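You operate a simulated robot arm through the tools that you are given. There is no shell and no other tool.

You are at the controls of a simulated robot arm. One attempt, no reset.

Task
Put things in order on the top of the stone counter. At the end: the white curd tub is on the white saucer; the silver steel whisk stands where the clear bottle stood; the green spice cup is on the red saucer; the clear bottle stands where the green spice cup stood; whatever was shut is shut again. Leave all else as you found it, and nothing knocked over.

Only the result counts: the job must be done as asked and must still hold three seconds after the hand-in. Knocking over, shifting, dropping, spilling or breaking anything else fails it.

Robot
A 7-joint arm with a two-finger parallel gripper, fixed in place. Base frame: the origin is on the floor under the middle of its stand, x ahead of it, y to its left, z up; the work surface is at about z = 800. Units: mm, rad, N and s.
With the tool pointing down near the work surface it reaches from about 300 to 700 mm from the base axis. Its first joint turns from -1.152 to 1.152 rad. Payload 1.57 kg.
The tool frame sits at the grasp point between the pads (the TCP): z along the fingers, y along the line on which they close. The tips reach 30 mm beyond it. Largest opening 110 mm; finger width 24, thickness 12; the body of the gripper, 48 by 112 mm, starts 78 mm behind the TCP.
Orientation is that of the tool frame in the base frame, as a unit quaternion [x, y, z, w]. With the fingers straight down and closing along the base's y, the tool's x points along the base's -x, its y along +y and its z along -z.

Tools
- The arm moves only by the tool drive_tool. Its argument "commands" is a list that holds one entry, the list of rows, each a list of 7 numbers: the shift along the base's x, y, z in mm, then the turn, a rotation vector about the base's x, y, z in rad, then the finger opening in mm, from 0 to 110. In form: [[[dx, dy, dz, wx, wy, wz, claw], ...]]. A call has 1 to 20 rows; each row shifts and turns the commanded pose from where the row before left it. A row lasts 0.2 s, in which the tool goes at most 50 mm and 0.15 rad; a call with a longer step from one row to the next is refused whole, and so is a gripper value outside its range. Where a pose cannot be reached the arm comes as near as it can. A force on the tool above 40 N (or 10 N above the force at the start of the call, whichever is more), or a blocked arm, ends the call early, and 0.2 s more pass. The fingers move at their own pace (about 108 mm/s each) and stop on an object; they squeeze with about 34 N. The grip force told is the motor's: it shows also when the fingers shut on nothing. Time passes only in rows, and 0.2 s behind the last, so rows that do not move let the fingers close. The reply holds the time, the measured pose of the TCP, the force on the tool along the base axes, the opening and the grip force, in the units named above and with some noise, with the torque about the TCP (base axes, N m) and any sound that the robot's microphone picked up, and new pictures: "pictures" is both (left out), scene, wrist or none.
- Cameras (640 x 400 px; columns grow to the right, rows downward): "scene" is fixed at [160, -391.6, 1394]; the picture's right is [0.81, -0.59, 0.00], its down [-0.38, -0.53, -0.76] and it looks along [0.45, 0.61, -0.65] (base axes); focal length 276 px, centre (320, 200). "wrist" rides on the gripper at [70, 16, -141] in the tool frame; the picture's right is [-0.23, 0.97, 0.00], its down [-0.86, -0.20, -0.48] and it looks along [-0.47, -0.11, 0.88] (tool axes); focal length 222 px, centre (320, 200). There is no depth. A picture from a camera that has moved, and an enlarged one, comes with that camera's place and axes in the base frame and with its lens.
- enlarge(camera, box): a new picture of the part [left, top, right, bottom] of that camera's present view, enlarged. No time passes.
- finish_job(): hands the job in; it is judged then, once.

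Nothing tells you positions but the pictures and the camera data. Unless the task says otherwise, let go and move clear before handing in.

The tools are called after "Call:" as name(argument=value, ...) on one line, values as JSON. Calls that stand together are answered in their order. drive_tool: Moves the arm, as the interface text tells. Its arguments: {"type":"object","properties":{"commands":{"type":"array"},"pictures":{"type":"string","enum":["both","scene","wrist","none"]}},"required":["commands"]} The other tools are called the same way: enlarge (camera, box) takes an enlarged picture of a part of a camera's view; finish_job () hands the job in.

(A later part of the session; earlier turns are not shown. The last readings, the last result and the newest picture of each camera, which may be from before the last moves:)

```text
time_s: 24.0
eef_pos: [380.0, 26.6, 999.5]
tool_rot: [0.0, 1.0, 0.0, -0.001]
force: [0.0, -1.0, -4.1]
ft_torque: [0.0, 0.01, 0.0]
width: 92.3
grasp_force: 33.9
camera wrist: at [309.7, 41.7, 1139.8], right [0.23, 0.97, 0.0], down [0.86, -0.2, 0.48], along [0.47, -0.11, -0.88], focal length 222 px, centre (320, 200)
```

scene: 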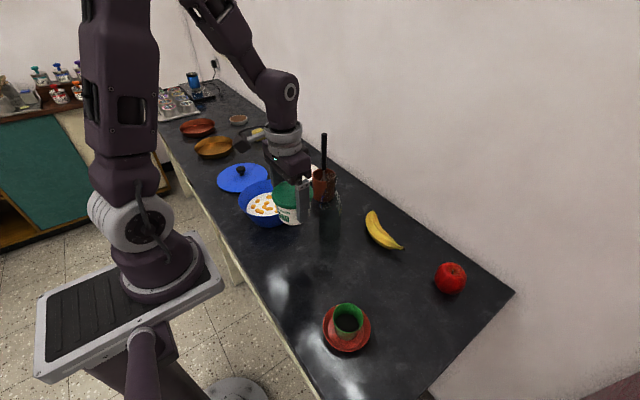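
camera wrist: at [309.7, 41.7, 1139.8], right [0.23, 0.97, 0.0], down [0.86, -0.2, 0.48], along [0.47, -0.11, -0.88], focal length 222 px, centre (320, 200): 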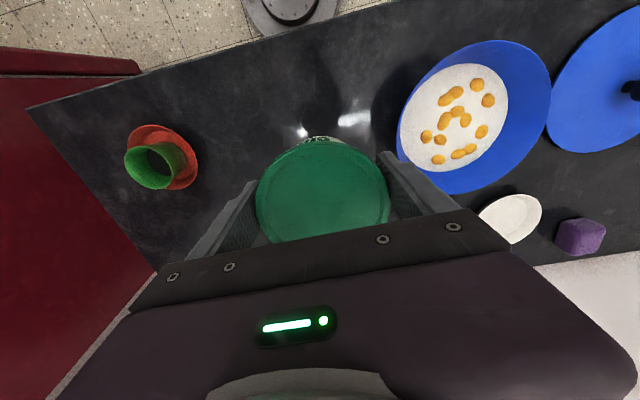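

The tub is held steady. I'll carry it over the low pot and lid toward the white saucer, staying clear of the whisk handle, and stop short to measure the saucer.

Call:
drive_tool(commands=[[[0, 15, 0, 0, 0, 0, 70], [3, 25, 0, 0, 0, 0, 70], [5, 28, 0, 0, 0, 0, 70], [5, 28, 0, 0, 0, 0, 70], [5, 28, 0, 0, 0, 0, 70], [5, 28, 0, 0, 0, 0, 70], [12, 28, 0, 0, 0, 0, 70], [20, 25, 0, 0, 0, 0, 70], [24, 20, 0, 0, 0, 0, 70], [24, 20, 0, 0, 0, 0, 70], [24, 18, 0, 0, 0, 0, 70], [20, 15, -5, 0, 0, 0, 70], [10, 5, -5, 0, 0, 0, 70], [0, 0, 0, 0, 0, 0, 70]]])

Call:
enlarge(camera="wrist", box=[230, 90, 470, 240])

Call:
enlarge(camera="scene", box=[240, 110, 380, 210])

```text
time_s: 27.0
eef_pos: [537.1, 309.4, 989.6]
tool_rot: [0.0, 1.0, 0.0, 0.0]
force: [-0.5, -0.3, -4.4]
ft_torque: [0.0, 0.0, -0.01]
width: 92.4
grasp_force: 33.7
camera wrist: at [466.2, 325.6, 1131.3], right [0.23, 0.97, 0.0], down [0.86, -0.2, 0.48], along [0.47, -0.11, -0.88], focal length 222 px, centre (320, 200)
```

scene: 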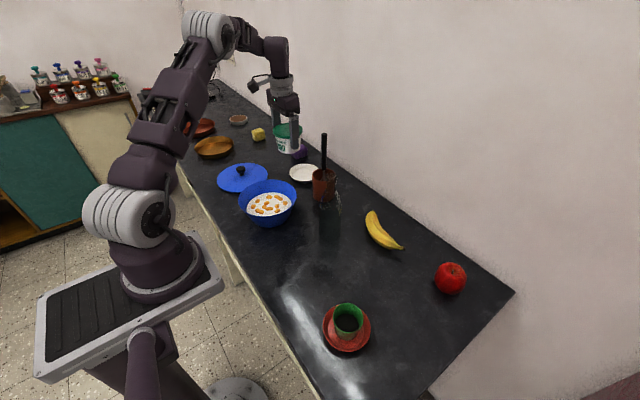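
wrist: 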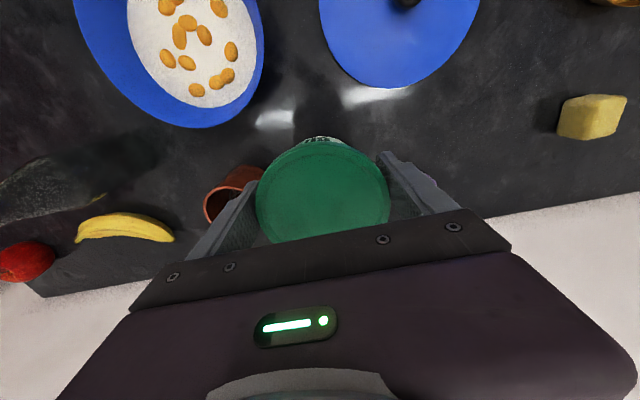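

```text
2.67 times, centred on (350, 165) of wrist
camera zoom: at [466.2, 325.6, 1131.3], right [0.23, 0.97, 0.0], down [0.86, -0.2, 0.48], along [0.47, -0.11, -0.88], focal length 592 px, centre (240, 293)
```

zoom: 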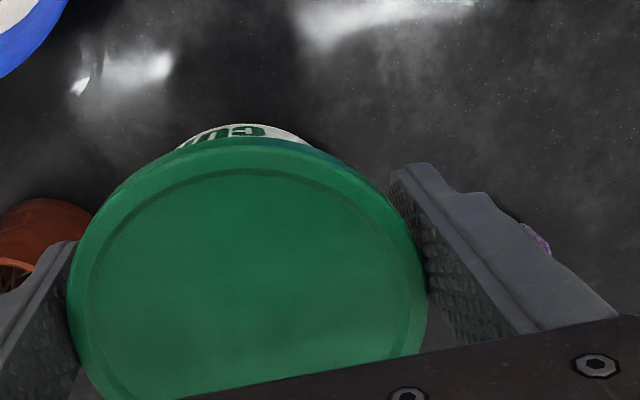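

```text
4.00 times, centred on (310, 160) of scene
camera zoom: at [160.1, -391.6, 1394.1], right [0.81, -0.59, 0.0], down [-0.38, -0.53, -0.76], along [0.45, 0.61, -0.65], focal length 1103 px, centre (360, 360)
```

zoom: 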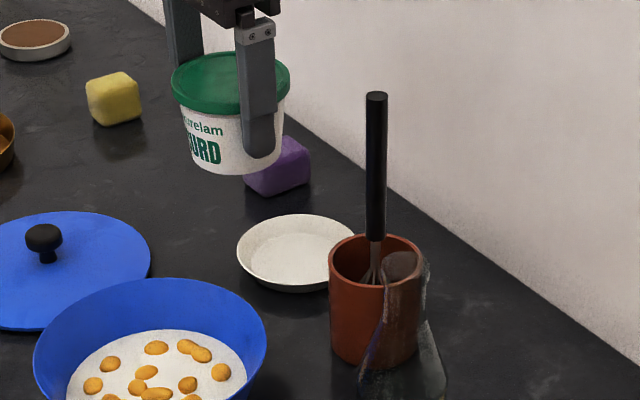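

The saucer is hidden beneath the tub in the wrist view, but averaging my earlier views puts its centre at about (598.5, 314). I'll hover over that point with the tub still about 45 mm up and check the visible rim.

Call:
drive_tool(commands=[[[10, 0, -5, 0, 0, 0, 70], [18, 1, -15, 0, 0, 0, 70], [18, 1, -20, 0, 0, 0, 70], [12, 1.5, -20, 0, 0, 0, 70], [3.3, 0.4, -20, 0, 0, 0, 70], [0, 0, -10, 0, 0, 0, 70], [0, 0, 0, 0, 0, 0, 70]]])

Call:
enlarge(camera="wrist", box=[200, 80, 440, 230])

Call:
enlarge(camera="scene", box=[250, 110, 370, 210])

```text
time_s: 28.6
eef_pos: [599.5, 312.7, 901.6]
tool_rot: [0.0, 1.0, 0.001, 0.0]
force: [0.0, 0.3, -4.8]
ft_torque: [0.03, 0.04, 0.02]
width: 92.4
grasp_force: 34.0
camera wrist: at [528.7, 329.4, 1041.1], right [0.23, 0.97, 0.0], down [0.86, -0.2, 0.48], along [0.47, -0.11, -0.88], focal length 222 px, centre (320, 200)
```

scene: 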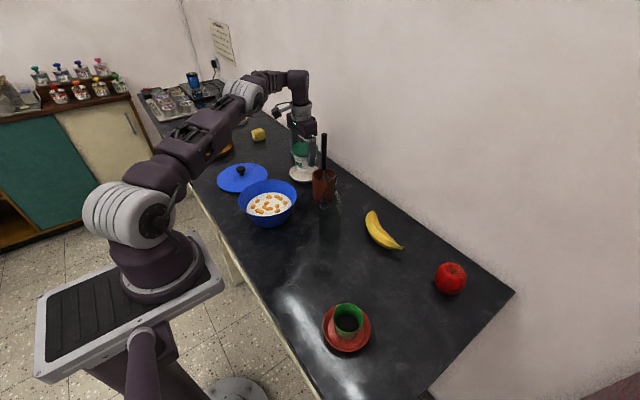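
wrist: 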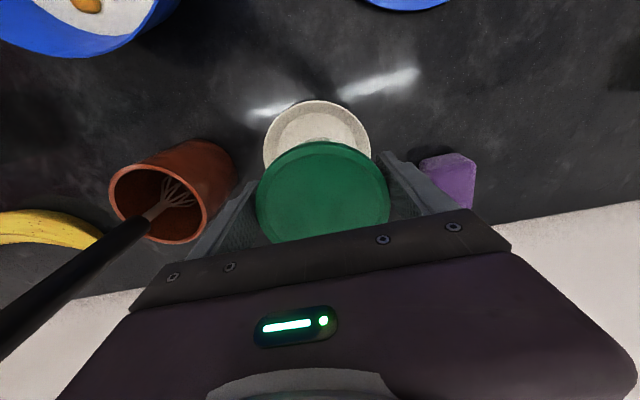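

```text
2.67 times, centred on (320, 155) of wrist
camera zoom: at [528.7, 329.4, 1041.1], right [0.23, 0.97, 0.0], down [0.86, -0.2, 0.48], along [0.47, -0.11, -0.88], focal length 592 px, centre (320, 320)
```

zoom: 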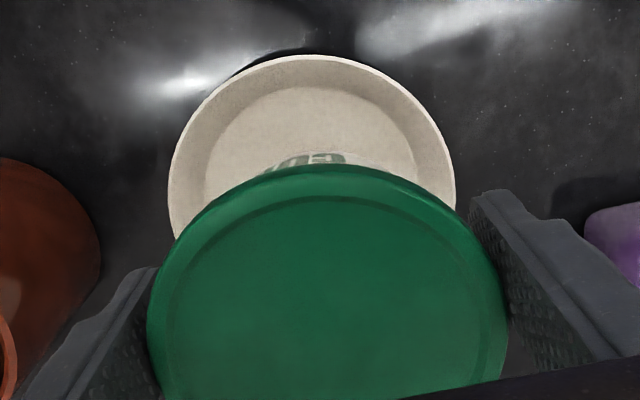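

```text
4.00 times, centred on (310, 160) of scene
camera zoom: at [160.1, -391.6, 1394.1], right [0.81, -0.59, 0.0], down [-0.38, -0.53, -0.76], along [0.45, 0.61, -0.65], focal length 1103 px, centre (360, 360)
```

zoom: 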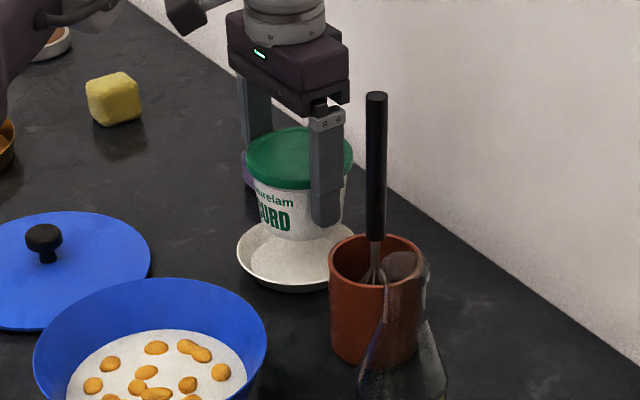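

The saucer rim shows clearly around the tub. The tub sits about 5 mm ahead of the tool axis, and the saucer's centre is about (-1, -4) from the tool. I'll correct by (-5.5, -3.5), lower a bit and re-check.

Call:
drive_tool(commands=[[[-3, -2, 0, 0, 0, 0, 70], [-2.5, -1.5, 0, 0, 0, 0, 70], [0, 0, -8, 0, 0, 0, 70], [0, 0, -7, 0, 0, 0, 70], [0, 0, 0, 0, 0, 0, 70]]])

Call:
enlarge(camera="wrist", box=[200, 80, 440, 230])

Call:
enlarge(camera="scene", box=[280, 130, 340, 190])

```text
time_s: 29.8
eef_pos: [596.0, 309.9, 884.2]
tool_rot: [0.0, 1.0, 0.0, 0.0]
force: [0.4, -0.6, -4.2]
ft_torque: [0.03, 0.07, 0.03]
width: 92.1
grasp_force: 33.9
camera wrist: at [523.3, 325.8, 1024.5], right [0.23, 0.97, 0.0], down [0.86, -0.2, 0.48], along [0.47, -0.11, -0.88], focal length 222 px, centre (320, 200)
```

scene: 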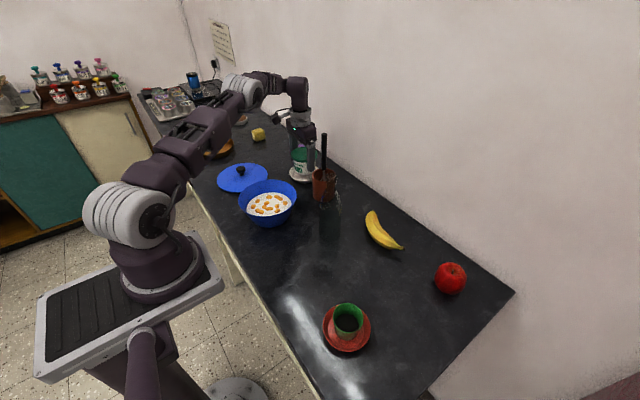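
wrist: 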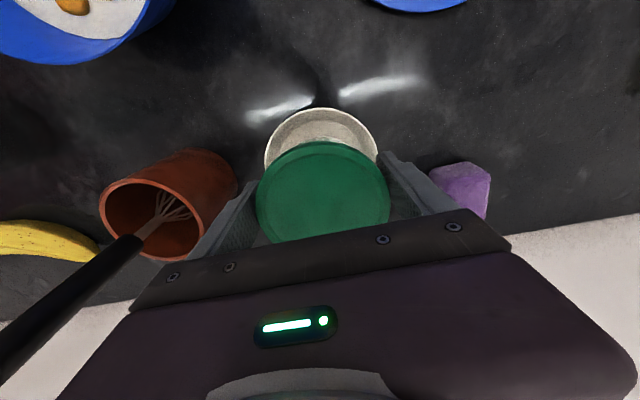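

```text
2.67 times, centred on (320, 155) of wrist
camera zoom: at [523.3, 325.8, 1024.5], right [0.23, 0.97, 0.0], down [0.86, -0.2, 0.48], along [0.47, -0.11, -0.88], focal length 592 px, centre (320, 320)
```

zoom: 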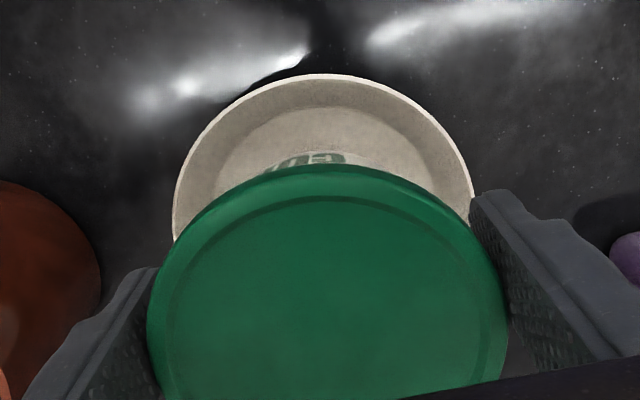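

```text
6.67 times, centred on (310, 160) of scene
camera zoom: at [160.1, -391.6, 1394.1], right [0.81, -0.59, 0.0], down [-0.38, -0.53, -0.76], along [0.45, 0.61, -0.65], focal length 1839 px, centre (387, 467)
```

zoom: 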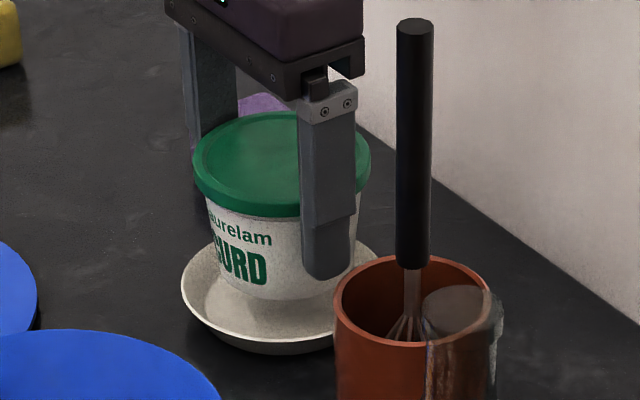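

Tub and saucer are now aligned to about 2 mm. I'll make a last -2 mm nudge and lower in small steps until I feel contact.

Call:
drive_tool(commands=[[[-2, 0, 0, 0, 0, 0, 70], [0, 0, -5, 0, 0, 0, 70], [0, 0, -5, 0, 0, 0, 70], [0, 0, -2, 0, 0, 0, 70], [0, 0, 0, 0, 0, 0, 70]]], pictures="none")

```text
time_s: 31.0
eef_pos: [591.1, 308.2, 873.4]
tool_rot: [0.0, 1.0, 0.0, 0.0]
force: [0.3, -0.1, -4.2]
ft_torque: [0.0, 0.05, -0.02]
width: 92.3
grasp_force: 34.4
```

Call:
drive_tool(commands=[[[0, 0, -1.5, 0, 0, 0, 70], [0, 0, -1.5, 0, 0, 0, 70], [0, 0, 0, 0, 0, 0, 70]]], pictures="none")

```text
time_s: 31.8
eef_pos: [589.3, 309.6, 869.7]
tool_rot: [0.0, 1.0, 0.001, 0.0]
force: [0.1, -0.1, -4.3]
ft_torque: [0.03, 0.02, -0.04]
width: 92.1
grasp_force: 34.0
```

No contact yet at z ≈ 870, so I'll keep going down slowly.

Call:
drive_tool(commands=[[[0, 0, -1.5, 0, 0, 0, 70], [0, 0, -1.5, 0, 0, 0, 70], [0, 0, 0, 0, 0, 0, 70]]], pictures="both")

Call:
enlarge(camera="scene", box=[280, 130, 340, 190])

Call:
enlarge(camera="wrist", box=[200, 80, 440, 230])

```text
time_s: 32.6
eef_pos: [590.7, 309.3, 867.3]
tool_rot: [0.0, 1.0, -0.001, 0.0]
force: [0.0, 0.2, -3.6]
ft_torque: [0.0, 0.05, -0.03]
width: 92.5
grasp_force: 34.1
camera wrist: at [520.3, 324.9, 1007.3], right [0.23, 0.97, 0.0], down [0.86, -0.2, 0.48], along [0.47, -0.11, -0.88], focal length 222 px, centre (320, 200)
```

scene: 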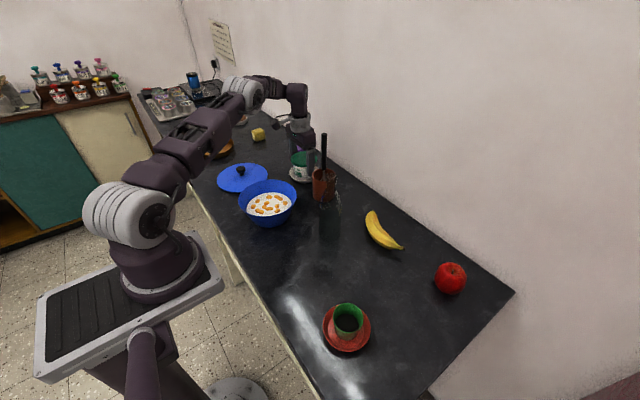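
wrist: 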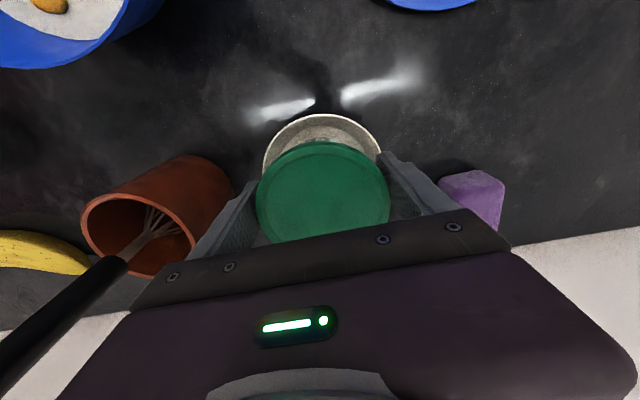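

```text
6.67 times, centred on (310, 160) of scene
camera zoom: at [160.1, -391.6, 1394.1], right [0.81, -0.59, 0.0], down [-0.38, -0.53, -0.76], along [0.45, 0.61, -0.65], focal length 1839 px, centre (387, 467)
```

zoom: 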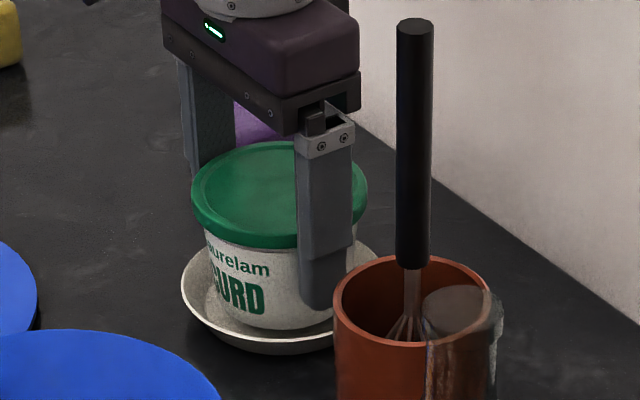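

```text
2.67 times, centred on (320, 155) of wrist
camera zoom: at [520.3, 324.9, 1007.3], right [0.23, 0.97, 0.0], down [0.86, -0.2, 0.48], along [0.47, -0.11, -0.88], focal length 592 px, centre (320, 320)
```

zoom: 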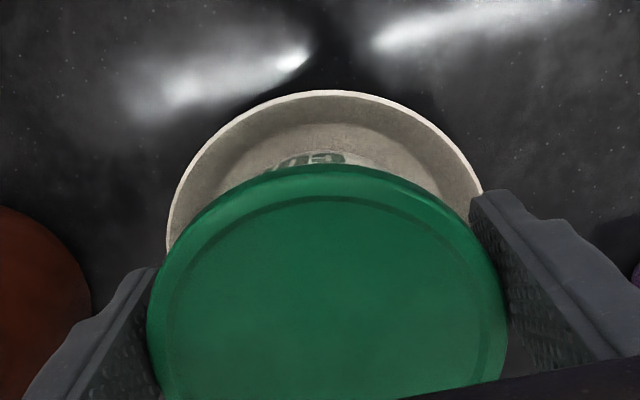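

The tub is just above the saucer floor and nicely centred. I'll continue in 1 mm steps.

Call:
drive_tool(commands=[[[0, 0, -1, 0, 0, 0, 70], [0, 0, -1, 0, 0, 0, 70], [0, 0, 0, 0, 0, 0, 70]]], pictures="none")

```text
time_s: 33.4
eef_pos: [590.9, 308.1, 864.9]
tool_rot: [0.0, 1.0, 0.0, 0.0]
force: [-0.9, 1.1, -4.0]
ft_torque: [-0.04, 0.05, -0.03]
width: 92.1
grasp_force: 34.1
```

Call:
drive_tool(commands=[[[0, 0, -1, 0, 0, 0, 70], [0, 0, -1, 0, 0, 0, 70], [0, 0, 0, 0, 0, 0, 70]]], pictures="none")

```text
time_s: 34.2
eef_pos: [590.0, 307.8, 863.1]
tool_rot: [0.0, 1.0, 0.001, 0.0]
force: [-0.6, 0.9, -4.0]
ft_torque: [-0.03, -0.02, 0.06]
width: 92.4
grasp_force: 34.5
```

Call:
drive_tool(commands=[[[0, 0, -1, 0, 0, 0, 70], [0, 0, -1, 0, 0, 0, 70], [0, 0, 0, 0, 0, 0, 70]]], pictures="none")

```text
time_s: 35.0
eef_pos: [589.7, 308.4, 860.5]
tool_rot: [-0.001, 1.0, 0.001, 0.0]
force: [-0.3, 0.4, -4.3]
ft_torque: [-0.01, 0.03, 0.0]
width: 92.3
grasp_force: 34.4
```

Call:
drive_tool(commands=[[[0, 0, -1, 0, 0, 0, 70], [0, 0, -1, 0, 0, 0, 70], [0, 0, 0, 0, 0, 0, 70]]], pictures="both")

Call:
enlarge(camera="scene", box=[280, 130, 340, 190])

```text
time_s: 35.8
eef_pos: [590.8, 308.7, 859.4]
tool_rot: [0.001, 1.0, 0.0, 0.001]
force: [-1.8, -0.3, 3.5]
ft_torque: [-0.01, -0.03, -0.02]
width: 92.2
grasp_force: 33.8
camera wrist: at [519.7, 324.2, 1000.0], right [0.23, 0.97, 0.0], down [0.85, -0.2, 0.48], along [0.47, -0.11, -0.88], focal length 222 px, centre (320, 200)
```

scene: 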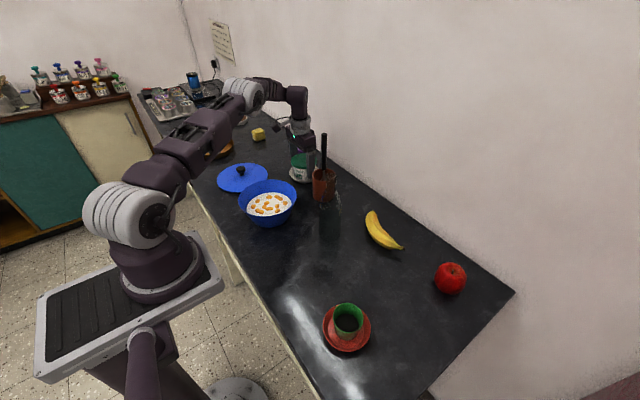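
wrist: 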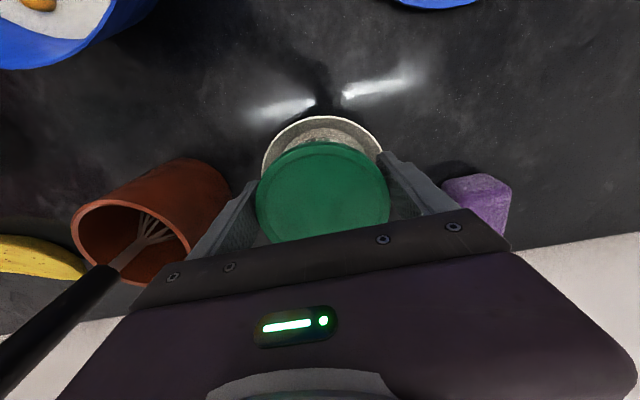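

```text
6.67 times, centred on (310, 160) of scene
camera zoom: at [159.9, -391.6, 1394.1], right [0.81, -0.59, 0.0], down [-0.38, -0.53, -0.76], along [0.45, 0.61, -0.65], focal length 1839 px, centre (387, 467)
```

zoom: 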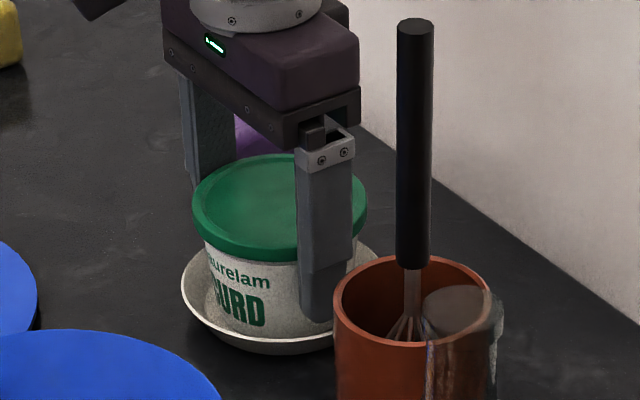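

I feel contact: the force changed by about 8 N at z ≈ 859, and the tub is seated centrally. I'll release with a small opening first, rise straight up past the lid, then look.

Call:
drive_tool(commands=[[[0, 0, 0, 0, 0, 0, 88], [0, 0, 0, 0, 0, 0, 94], [0, 0, 0, 0, 0, 0, 98], [0, 0, 0, 0, 0, 0, 99], [0, 0, 3, 0, 0, 0, 99], [0, 0, 5, 0, 0, 0, 102], [0, 0, 10, 0, 0, 0, 106], [0, 0, 20, 0, 0, 0, 110], [0, 0, 30, 0, 0, 0, 110], [0, 0, 30, 0, 0, 0, 110], [0, 0, 0, 0, 0, 0, 110]]])

Call:
enlarge(camera="scene", box=[280, 130, 340, 190])

Call:
enlarge(camera="wrist", box=[200, 80, 440, 230])

```text
time_s: 38.2
eef_pos: [592.0, 309.2, 957.5]
tool_rot: [-0.001, 1.0, 0.0, 0.0]
force: [0.3, 0.7, 0.1]
ft_torque: [0.01, 0.01, -0.01]
width: 110.0
grasp_force: 0.0
camera wrist: at [521.4, 324.5, 1098.3], right [0.23, 0.97, 0.0], down [0.85, -0.2, 0.48], along [0.47, -0.11, -0.88], focal length 222 px, centre (320, 200)
```

scene: 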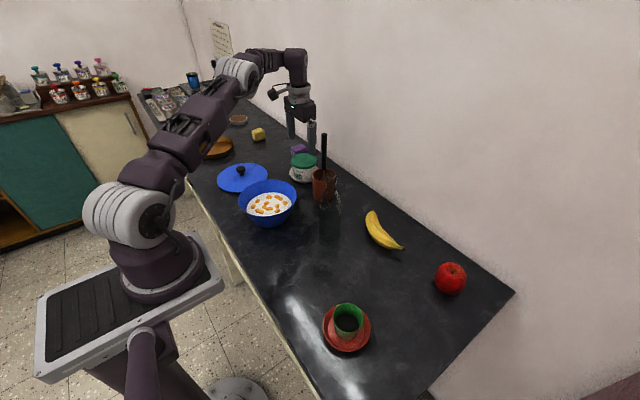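
wrist: 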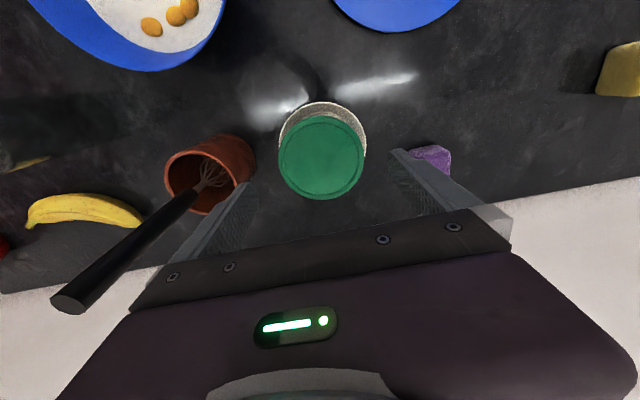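

```text
6.67 times, centred on (310, 160) of scene
camera zoom: at [160.0, -391.6, 1394.0], right [0.81, -0.59, 0.0], down [-0.38, -0.53, -0.76], along [0.45, 0.61, -0.65], focal length 1839 px, centre (387, 467)
```

zoom: 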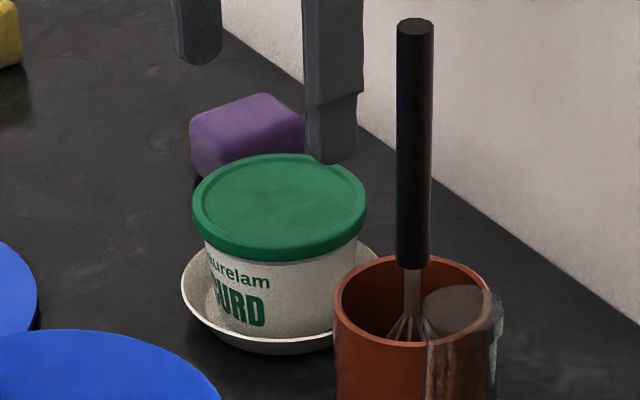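

```text
2.67 times, centred on (320, 155) of wrist
camera zoom: at [521.4, 324.5, 1098.3], right [0.23, 0.97, 0.0], down [0.85, -0.2, 0.48], along [0.47, -0.11, -0.88], focal length 592 px, centre (320, 320)
```

zoom: 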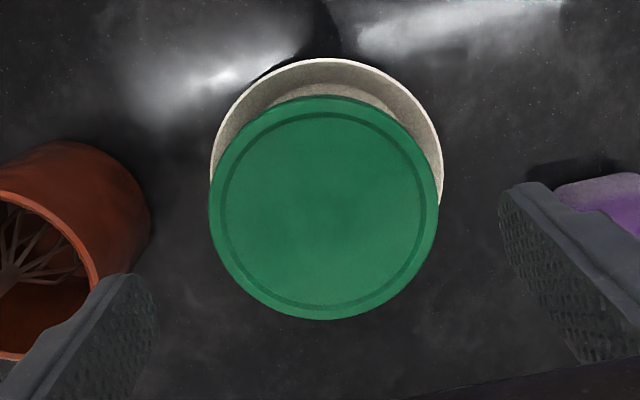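

The tub stands level on the white saucer with its lid shut. Next is the bottle, which at about 210 mm is taller than the fingers, so it has to be gripped by the neck; I'll go up and back to look at it from above.

Call:
drive_tool(commands=[[[-10, 0, 30, 0, 0, 0, 110], [-25, -5, 30, 0, 0, 0, 110], [-30, -8, 30, 0, 0, 0, 110], [-30, -10, 30, 0, 0, 0, 110], [-30, -20, 23, 0, 0, 0, 110], [-26, -35, 0, 0, 0, 0, 110], [0, -40, 0, 0, 0, 0, 110], [0, -40, 0, 0, 0, 0, 110], [0, -40, 0, 0, 0, 0, 110], [0, -40, 0, 0, 0, 0, 110], [0, -36, 0, 0, 0, 0, 110], [0, 0, 0, 0, 0, 0, 110]]])

Call:
enlarge(camera="wrist", box=[240, 90, 440, 230])

Call:
enlarge(camera="scene", box=[280, 150, 380, 250])

```text
time_s: 40.8
eef_pos: [440.7, 34.2, 1101.2]
tool_rot: [0.0, 1.0, 0.0, 0.0]
force: [0.2, -0.5, 0.5]
ft_torque: [0.04, 0.02, 0.01]
width: 109.7
grasp_force: 0.2
camera wrist: at [369.9, 50.9, 1242.1], right [0.23, 0.97, 0.0], down [0.86, -0.2, 0.48], along [0.47, -0.11, -0.88], focal length 222 px, centre (320, 200)
```

scene: 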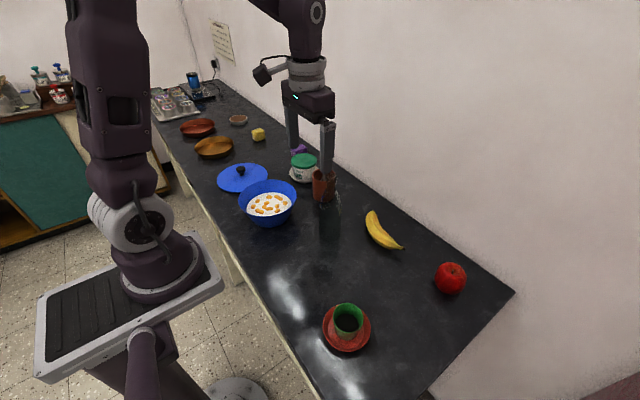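
wrist: 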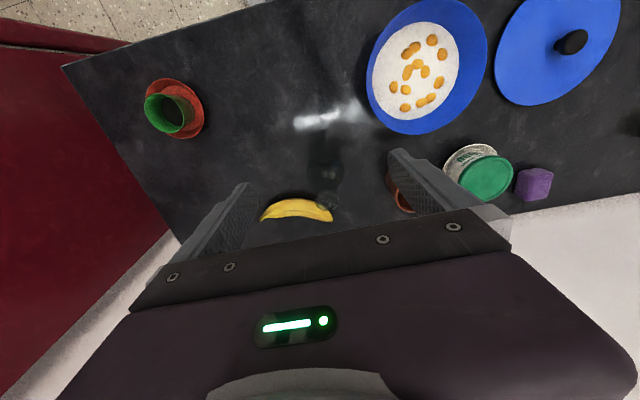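

```text
2.86 times, centred on (340, 160) of wrist
camera zoom: at [369.9, 50.9, 1242.1], right [0.23, 0.97, 0.0], down [0.86, -0.2, 0.48], along [0.47, -0.11, -0.88], focal length 635 px, centre (263, 314)
```

zoom: 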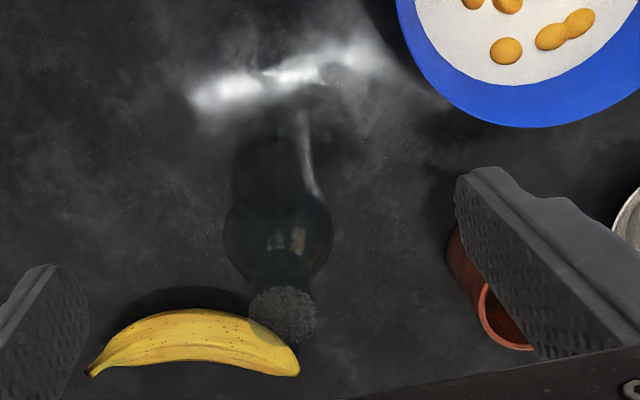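

```text
4.00 times, centred on (330, 200) of scene
camera zoom: at [160.0, -391.6, 1394.0], right [0.81, -0.59, 0.0], down [-0.38, -0.53, -0.76], along [0.45, 0.61, -0.65], focal length 1103 px, centre (280, 200)
```

zoom: 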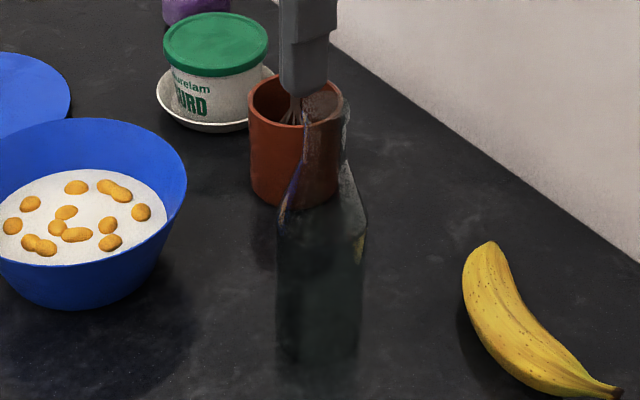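

The bottle's neck top is about 28 mm wide, near (498, 31) at z ≈ 1005. I'll move directly above it with the tips still clear, and measure again.

Call:
drive_tool(commands=[[[20, -2, -10, 0, 0, 0, 110], [20, -2, -15, 0, 0, 0, 110], [18, -1, -15, 0, 0, 0, 110], [0, 0, 0, 0, 0, 0, 110]]])

Call:
enlarge(camera="wrist", box=[240, 80, 400, 200])

Call:
enlarge(camera="scene", box=[280, 130, 400, 250])

```text
time_s: 41.8
eef_pos: [497.8, 29.4, 1061.0]
tool_rot: [-0.001, 1.0, 0.0, 0.0]
force: [-0.2, 0.4, -0.3]
ft_torque: [0.03, -0.06, -0.01]
width: 110.1
grasp_force: 0.0
camera wrist: at [427.1, 45.1, 1201.0], right [0.23, 0.97, 0.0], down [0.86, -0.2, 0.48], along [0.47, -0.11, -0.88], focal length 222 px, centre (320, 200)
```

scene: 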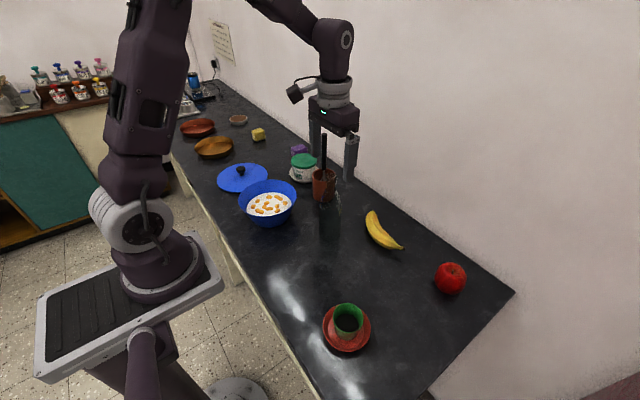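
wrist: 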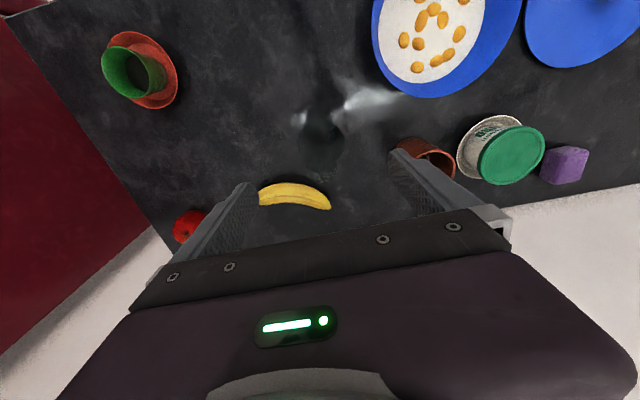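

```text
3.33 times, centred on (320, 140) of wrist
camera zoom: at [427.1, 45.1, 1201.0], right [0.23, 0.97, 0.0], down [0.86, -0.2, 0.48], along [0.47, -0.11, -0.88], focal length 740 px, centre (320, 400)
```

zoom: 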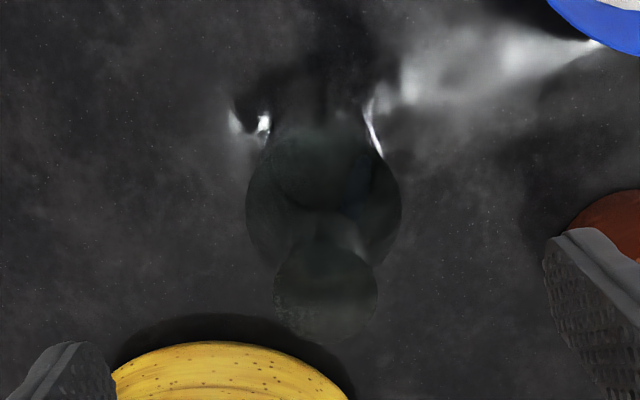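

```text
3.33 times, centred on (340, 190) of scene
camera zoom: at [160.0, -391.6, 1394.0], right [0.81, -0.59, 0.0], down [-0.38, -0.53, -0.76], along [0.45, 0.61, -0.65], focal length 919 px, centre (253, 233)
```

zoom: 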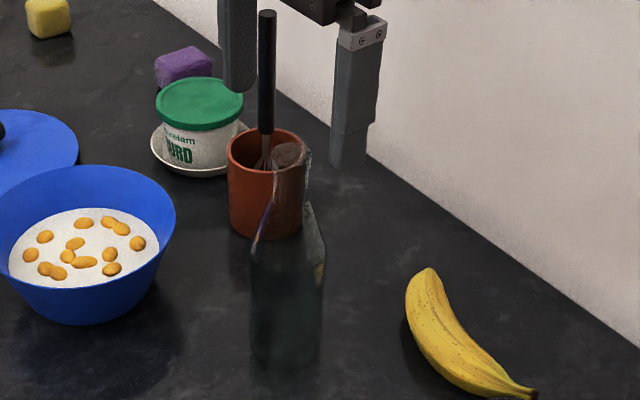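

The neck is within about 2 mm of the tool axis, and I take the bottle's spot to be about (500.5, 32). I'll descend to z ≈ 988 so the pads bracket only the neck.

Call:
drive_tool(commands=[[[2, 0.5, 0, 0, 0, 0, 110], [0, 0, -15, 0, 0, 0, 100], [0, 0, -20, 0, 0, 0, 90], [0, 0, -20, 0, 0, 0, 80], [0, 0, -17, 0, 0, 0, 70], [0, 0, 0, 0, 0, 0, 60], [0, 0, 0, 0, 0, 0, 60]]])

Call:
enlarge(camera="wrist", box=[240, 100, 400, 220])

Call:
enlarge(camera="scene", box=[290, 140, 390, 240])

```text
time_s: 43.4
eef_pos: [499.7, 28.9, 988.1]
tool_rot: [0.0, 1.0, 0.0, 0.0]
force: [0.0, 0.3, 0.3]
ft_torque: [0.02, 0.01, -0.02]
width: 59.9
grasp_force: 0.1
camera wrist: at [429.0, 45.4, 1129.1], right [0.23, 0.97, 0.0], down [0.86, -0.2, 0.48], along [0.47, -0.11, -0.88], focal length 222 px, centre (320, 200)
```

scene: 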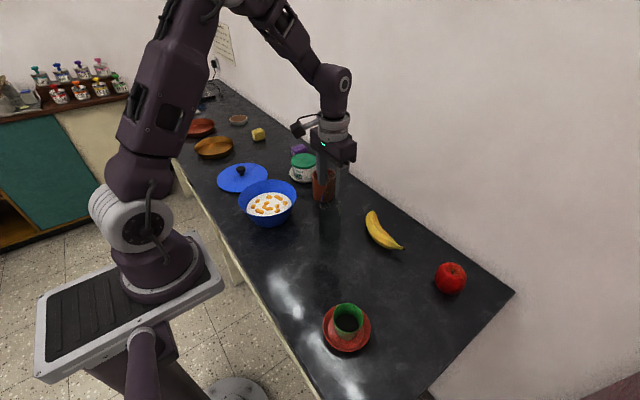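
wrist: 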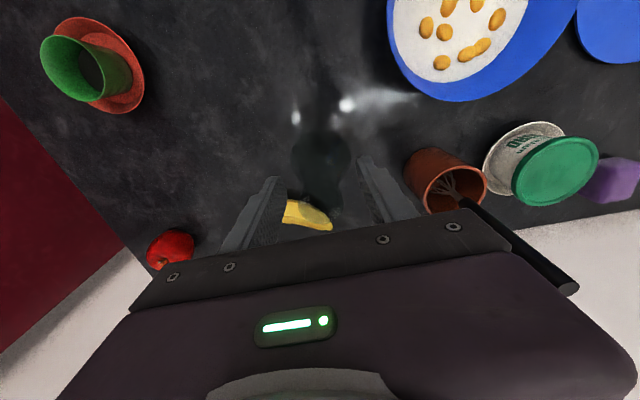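

```text
3.33 times, centred on (320, 160) of wrist
camera zoom: at [429.0, 45.4, 1129.1], right [0.23, 0.97, 0.0], down [0.86, -0.2, 0.48], along [0.47, -0.11, -0.88], focal length 740 px, centre (320, 333)
```

zoom: 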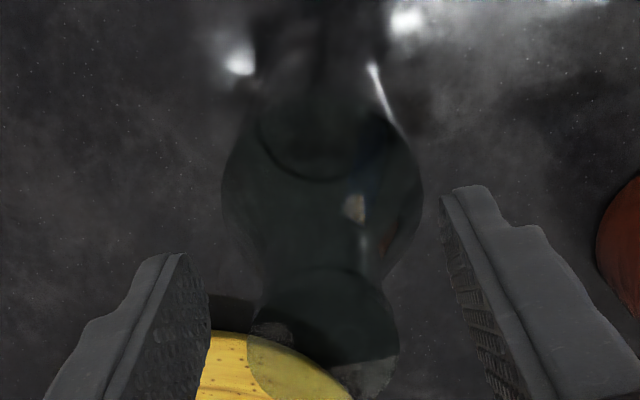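

```text
4.00 times, centred on (340, 190) of scene
camera zoom: at [160.0, -391.6, 1394.0], right [0.81, -0.59, 0.0], down [-0.38, -0.53, -0.76], along [0.45, 0.61, -0.65], focal length 1103 px, centre (240, 240)
```

zoom: 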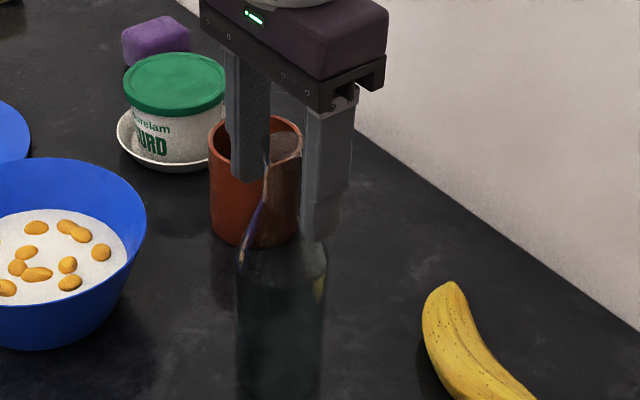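

The neck is centred between the pads. I'll close on it gently and lift a few mm to check.

Call:
drive_tool(commands=[[[0, 0, 0, 0, 0, 0, 45], [0, 0, 0, 0, 0, 0, 32], [0, 0, 0, 0, 0, 0, 20], [0, 0, 0, 0, 0, 0, 15], [0, 0, 0, 0, 0, 0, 15], [0, 0, 2, 0, 0, 0, 15], [0, 0, 3, 0, 0, 0, 15], [0, 0, 3, 0, 0, 0, 15], [0, 0, 0, 0, 0, 0, 15]]])

Call:
enlarge(camera="scene", box=[290, 140, 390, 240])

Call:
enlarge(camera="wrist", box=[240, 100, 400, 220])

```text
time_s: 45.4
eef_pos: [499.5, 30.2, 995.5]
tool_rot: [-0.001, 1.0, 0.0, 0.0]
force: [-0.3, 0.8, -2.8]
ft_torque: [0.01, 0.01, -0.02]
width: 29.3
grasp_force: 33.9
camera wrist: at [429.4, 46.4, 1136.6], right [0.23, 0.97, 0.0], down [0.86, -0.2, 0.48], along [0.47, -0.11, -0.88], focal length 222 px, centre (320, 200)
```

scene: 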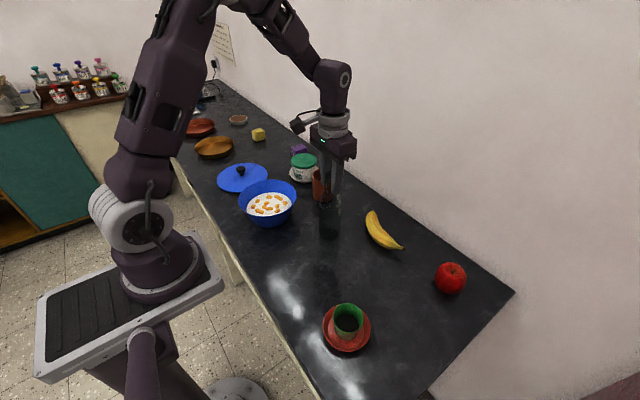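
wrist: 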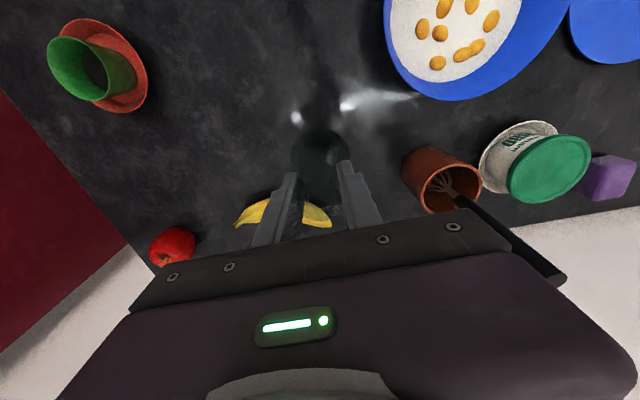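

```text
4.00 times, centred on (340, 190) of scene
camera zoom: at [160.0, -391.6, 1394.0], right [0.81, -0.59, 0.0], down [-0.38, -0.53, -0.76], along [0.45, 0.61, -0.65], focal length 1103 px, centre (240, 240)
```

zoom: 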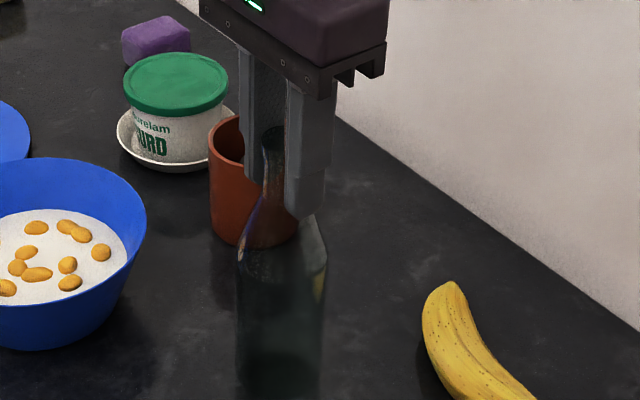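

```text
3.33 times, centred on (320, 160) of wrist
camera zoom: at [429.4, 46.4, 1136.6], right [0.23, 0.97, 0.0], down [0.86, -0.2, 0.48], along [0.47, -0.11, -0.88], focal length 740 px, centre (320, 333)
```

zoom: 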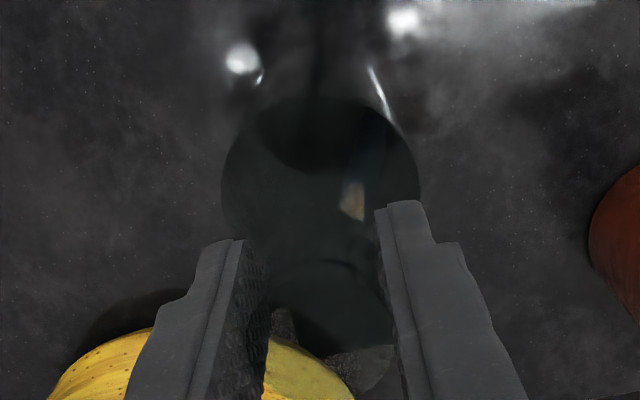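

The bottle is held at the neck (29 mm wide, about 2.8 N) and lifting. I'll raise it another 35 mm and carry it slowly to the spice cup's old spot at (360, -28.5).

Call:
drive_tool(commands=[[[0, 0, 10, 0, 0, 0, 15], [0, 0, 15, 0, 0, 0, 15], [-5, -2, 10, 0, 0, 0, 15], [-12, -5, 0, 0, 0, 0, 15], [-20, -8.5, 0, 0, 0, 0, 15], [-24, -10.5, 0, 0, 0, 0, 15], [-24, -10.5, 0, 0, 0, 0, 15], [-22, -9.5, 0, 0, 0, 0, 15], [-18, -8, 0, 0, 0, 0, 15], [-11, -4.5, 0, 0, 0, 0, 15], [-5, -2, 0, 0, 0, 0, 15], [0, 0, 0, 0, 0, 0, 15]]])

Call:
enlarge(camera="scene", box=[240, 150, 380, 300])

Call:
enlarge(camera="wrist", box=[240, 80, 400, 200])

```text
time_s: 48.0
eef_pos: [359.2, -29.7, 1031.0]
tool_rot: [0.0, 1.0, 0.0, 0.0]
force: [0.1, 0.8, -2.4]
ft_torque: [-0.02, 0.0, 0.0]
width: 29.3
grasp_force: 34.3
camera wrist: at [287.8, -13.7, 1172.0], right [0.23, 0.97, 0.0], down [0.86, -0.2, 0.48], along [0.47, -0.11, -0.88], focal length 222 px, centre (320, 200)
```

scene: 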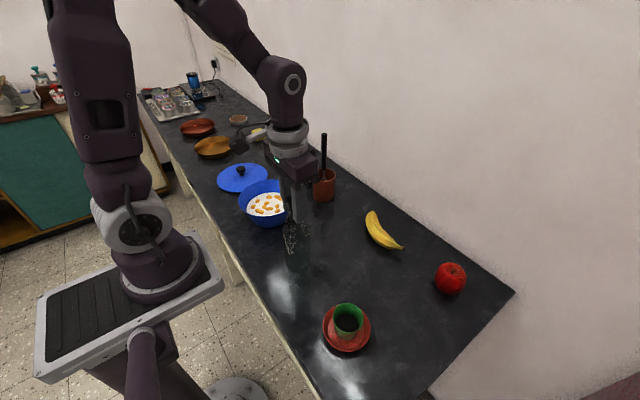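
wrist: 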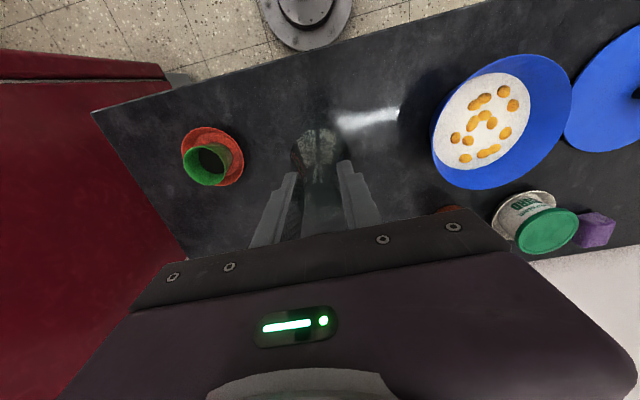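

```text
2.67 times, centred on (310, 225) of scene
camera zoom: at [160.0, -391.6, 1394.0], right [0.81, -0.59, 0.0], down [-0.38, -0.53, -0.76], along [0.45, 0.61, -0.65], focal length 736 px, centre (347, 133)
```

zoom: 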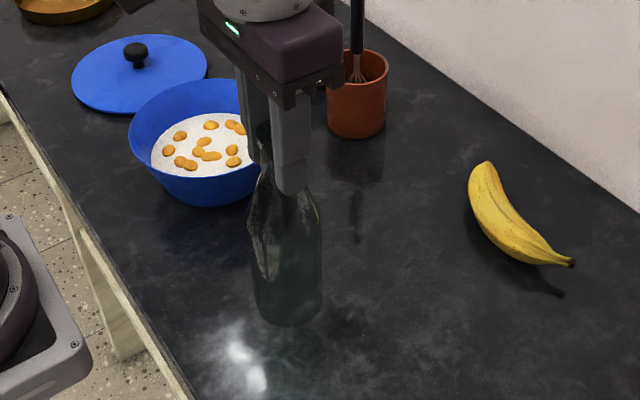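

```text
3.33 times, centred on (320, 140) of wrist
camera zoom: at [287.8, -13.7, 1172.0], right [0.23, 0.97, 0.0], down [0.86, -0.2, 0.48], along [0.47, -0.11, -0.88], focal length 740 px, centre (320, 400)
```

zoom: 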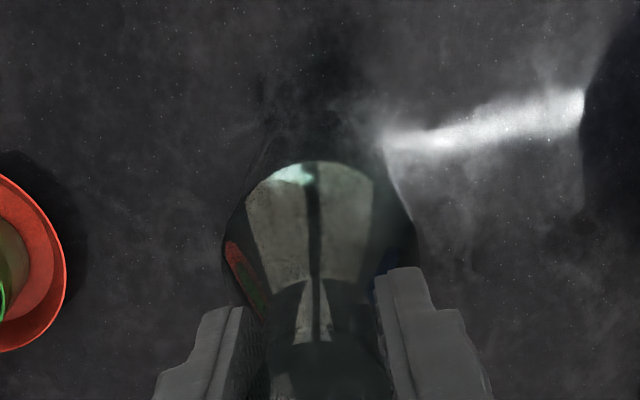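

The bottle hangs upright over the cup's old spot with a clear landing area. I'll lower it to just above the counter, then go by small steps.

Call:
drive_tool(commands=[[[0, 0, -8, 0, 0, 0, 15], [0, 0, -12, 0, 0, 0, 15], [0, 0, -10, 0, 0, 0, 15], [0, 0, -6, 0, 0, 0, 15], [0, 0, -3, 0, 0, 0, 15], [0, 0, -1, 0, 0, 0, 15], [0, 0, 0, 0, 0, 0, 15]]], pictures="none")

Call:
drive_tool(commands=[[[0, 0, -1, 0, 0, 0, 15], [0, 0, -1, 0, 0, 0, 15], [0, 0, 0, 0, 0, 0, 15]]], pictures="none")

```text
time_s: 49.6
eef_pos: [359.7, -29.5, 991.7]
tool_rot: [0.0, 1.0, 0.0, 0.001]
force: [-3.2, -0.5, 38.4]
ft_torque: [-0.16, 0.17, 0.02]
width: 29.6
grasp_force: 33.9
```

```text
time_s: 50.4
eef_pos: [358.9, -31.3, 989.5]
tool_rot: [0.0, 1.0, 0.0, 0.0]
force: [-2.2, -0.4, 44.7]
ft_torque: [0.01, -0.16, 0.04]
width: 30.9
grasp_force: 33.5
```

The bottle touched down a little earlier than I expected, and since I sent the second step without waiting, I'm now pressing with about 45 N. I'll ease up in small steps until that's gone before letting go.

Call:
drive_tool(commands=[[[0, 0, 0.7, 0, 0, 0, 15], [0, 0, 0.7, 0, 0, 0, 15], [0, 0, 0, 0, 0, 0, 15]]], pictures="both")

Call:
enlarge(camera="scene", box=[240, 150, 380, 300])

```text
time_s: 51.2
eef_pos: [358.3, -31.0, 990.0]
tool_rot: [-0.001, 1.0, 0.0, -0.001]
force: [2.0, -0.3, 1.6]
ft_torque: [0.01, -0.14, -0.03]
width: 30.6
grasp_force: 33.6
camera wrist: at [288.5, -14.3, 1130.7], right [0.23, 0.97, 0.0], down [0.86, -0.2, 0.48], along [0.46, -0.11, -0.88], focal length 222 px, centre (320, 200)
```

scene: 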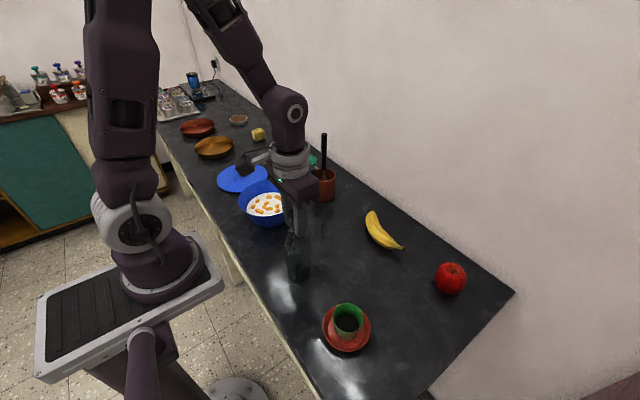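
wrist: 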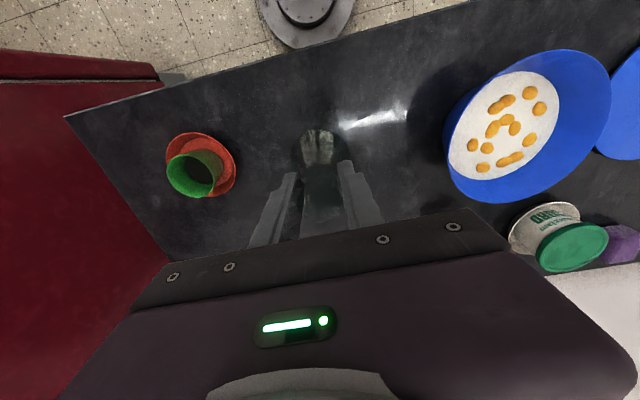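

```text
2.67 times, centred on (310, 225) of scene
camera zoom: at [160.0, -391.6, 1394.0], right [0.81, -0.59, 0.0], down [-0.38, -0.53, -0.76], along [0.45, 0.61, -0.65], focal length 736 px, centre (347, 133)
```

zoom: 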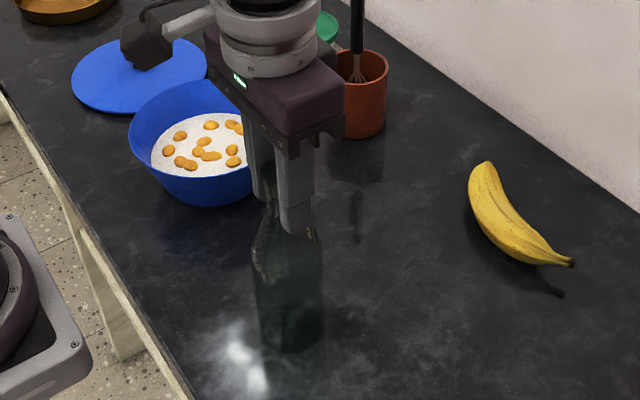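

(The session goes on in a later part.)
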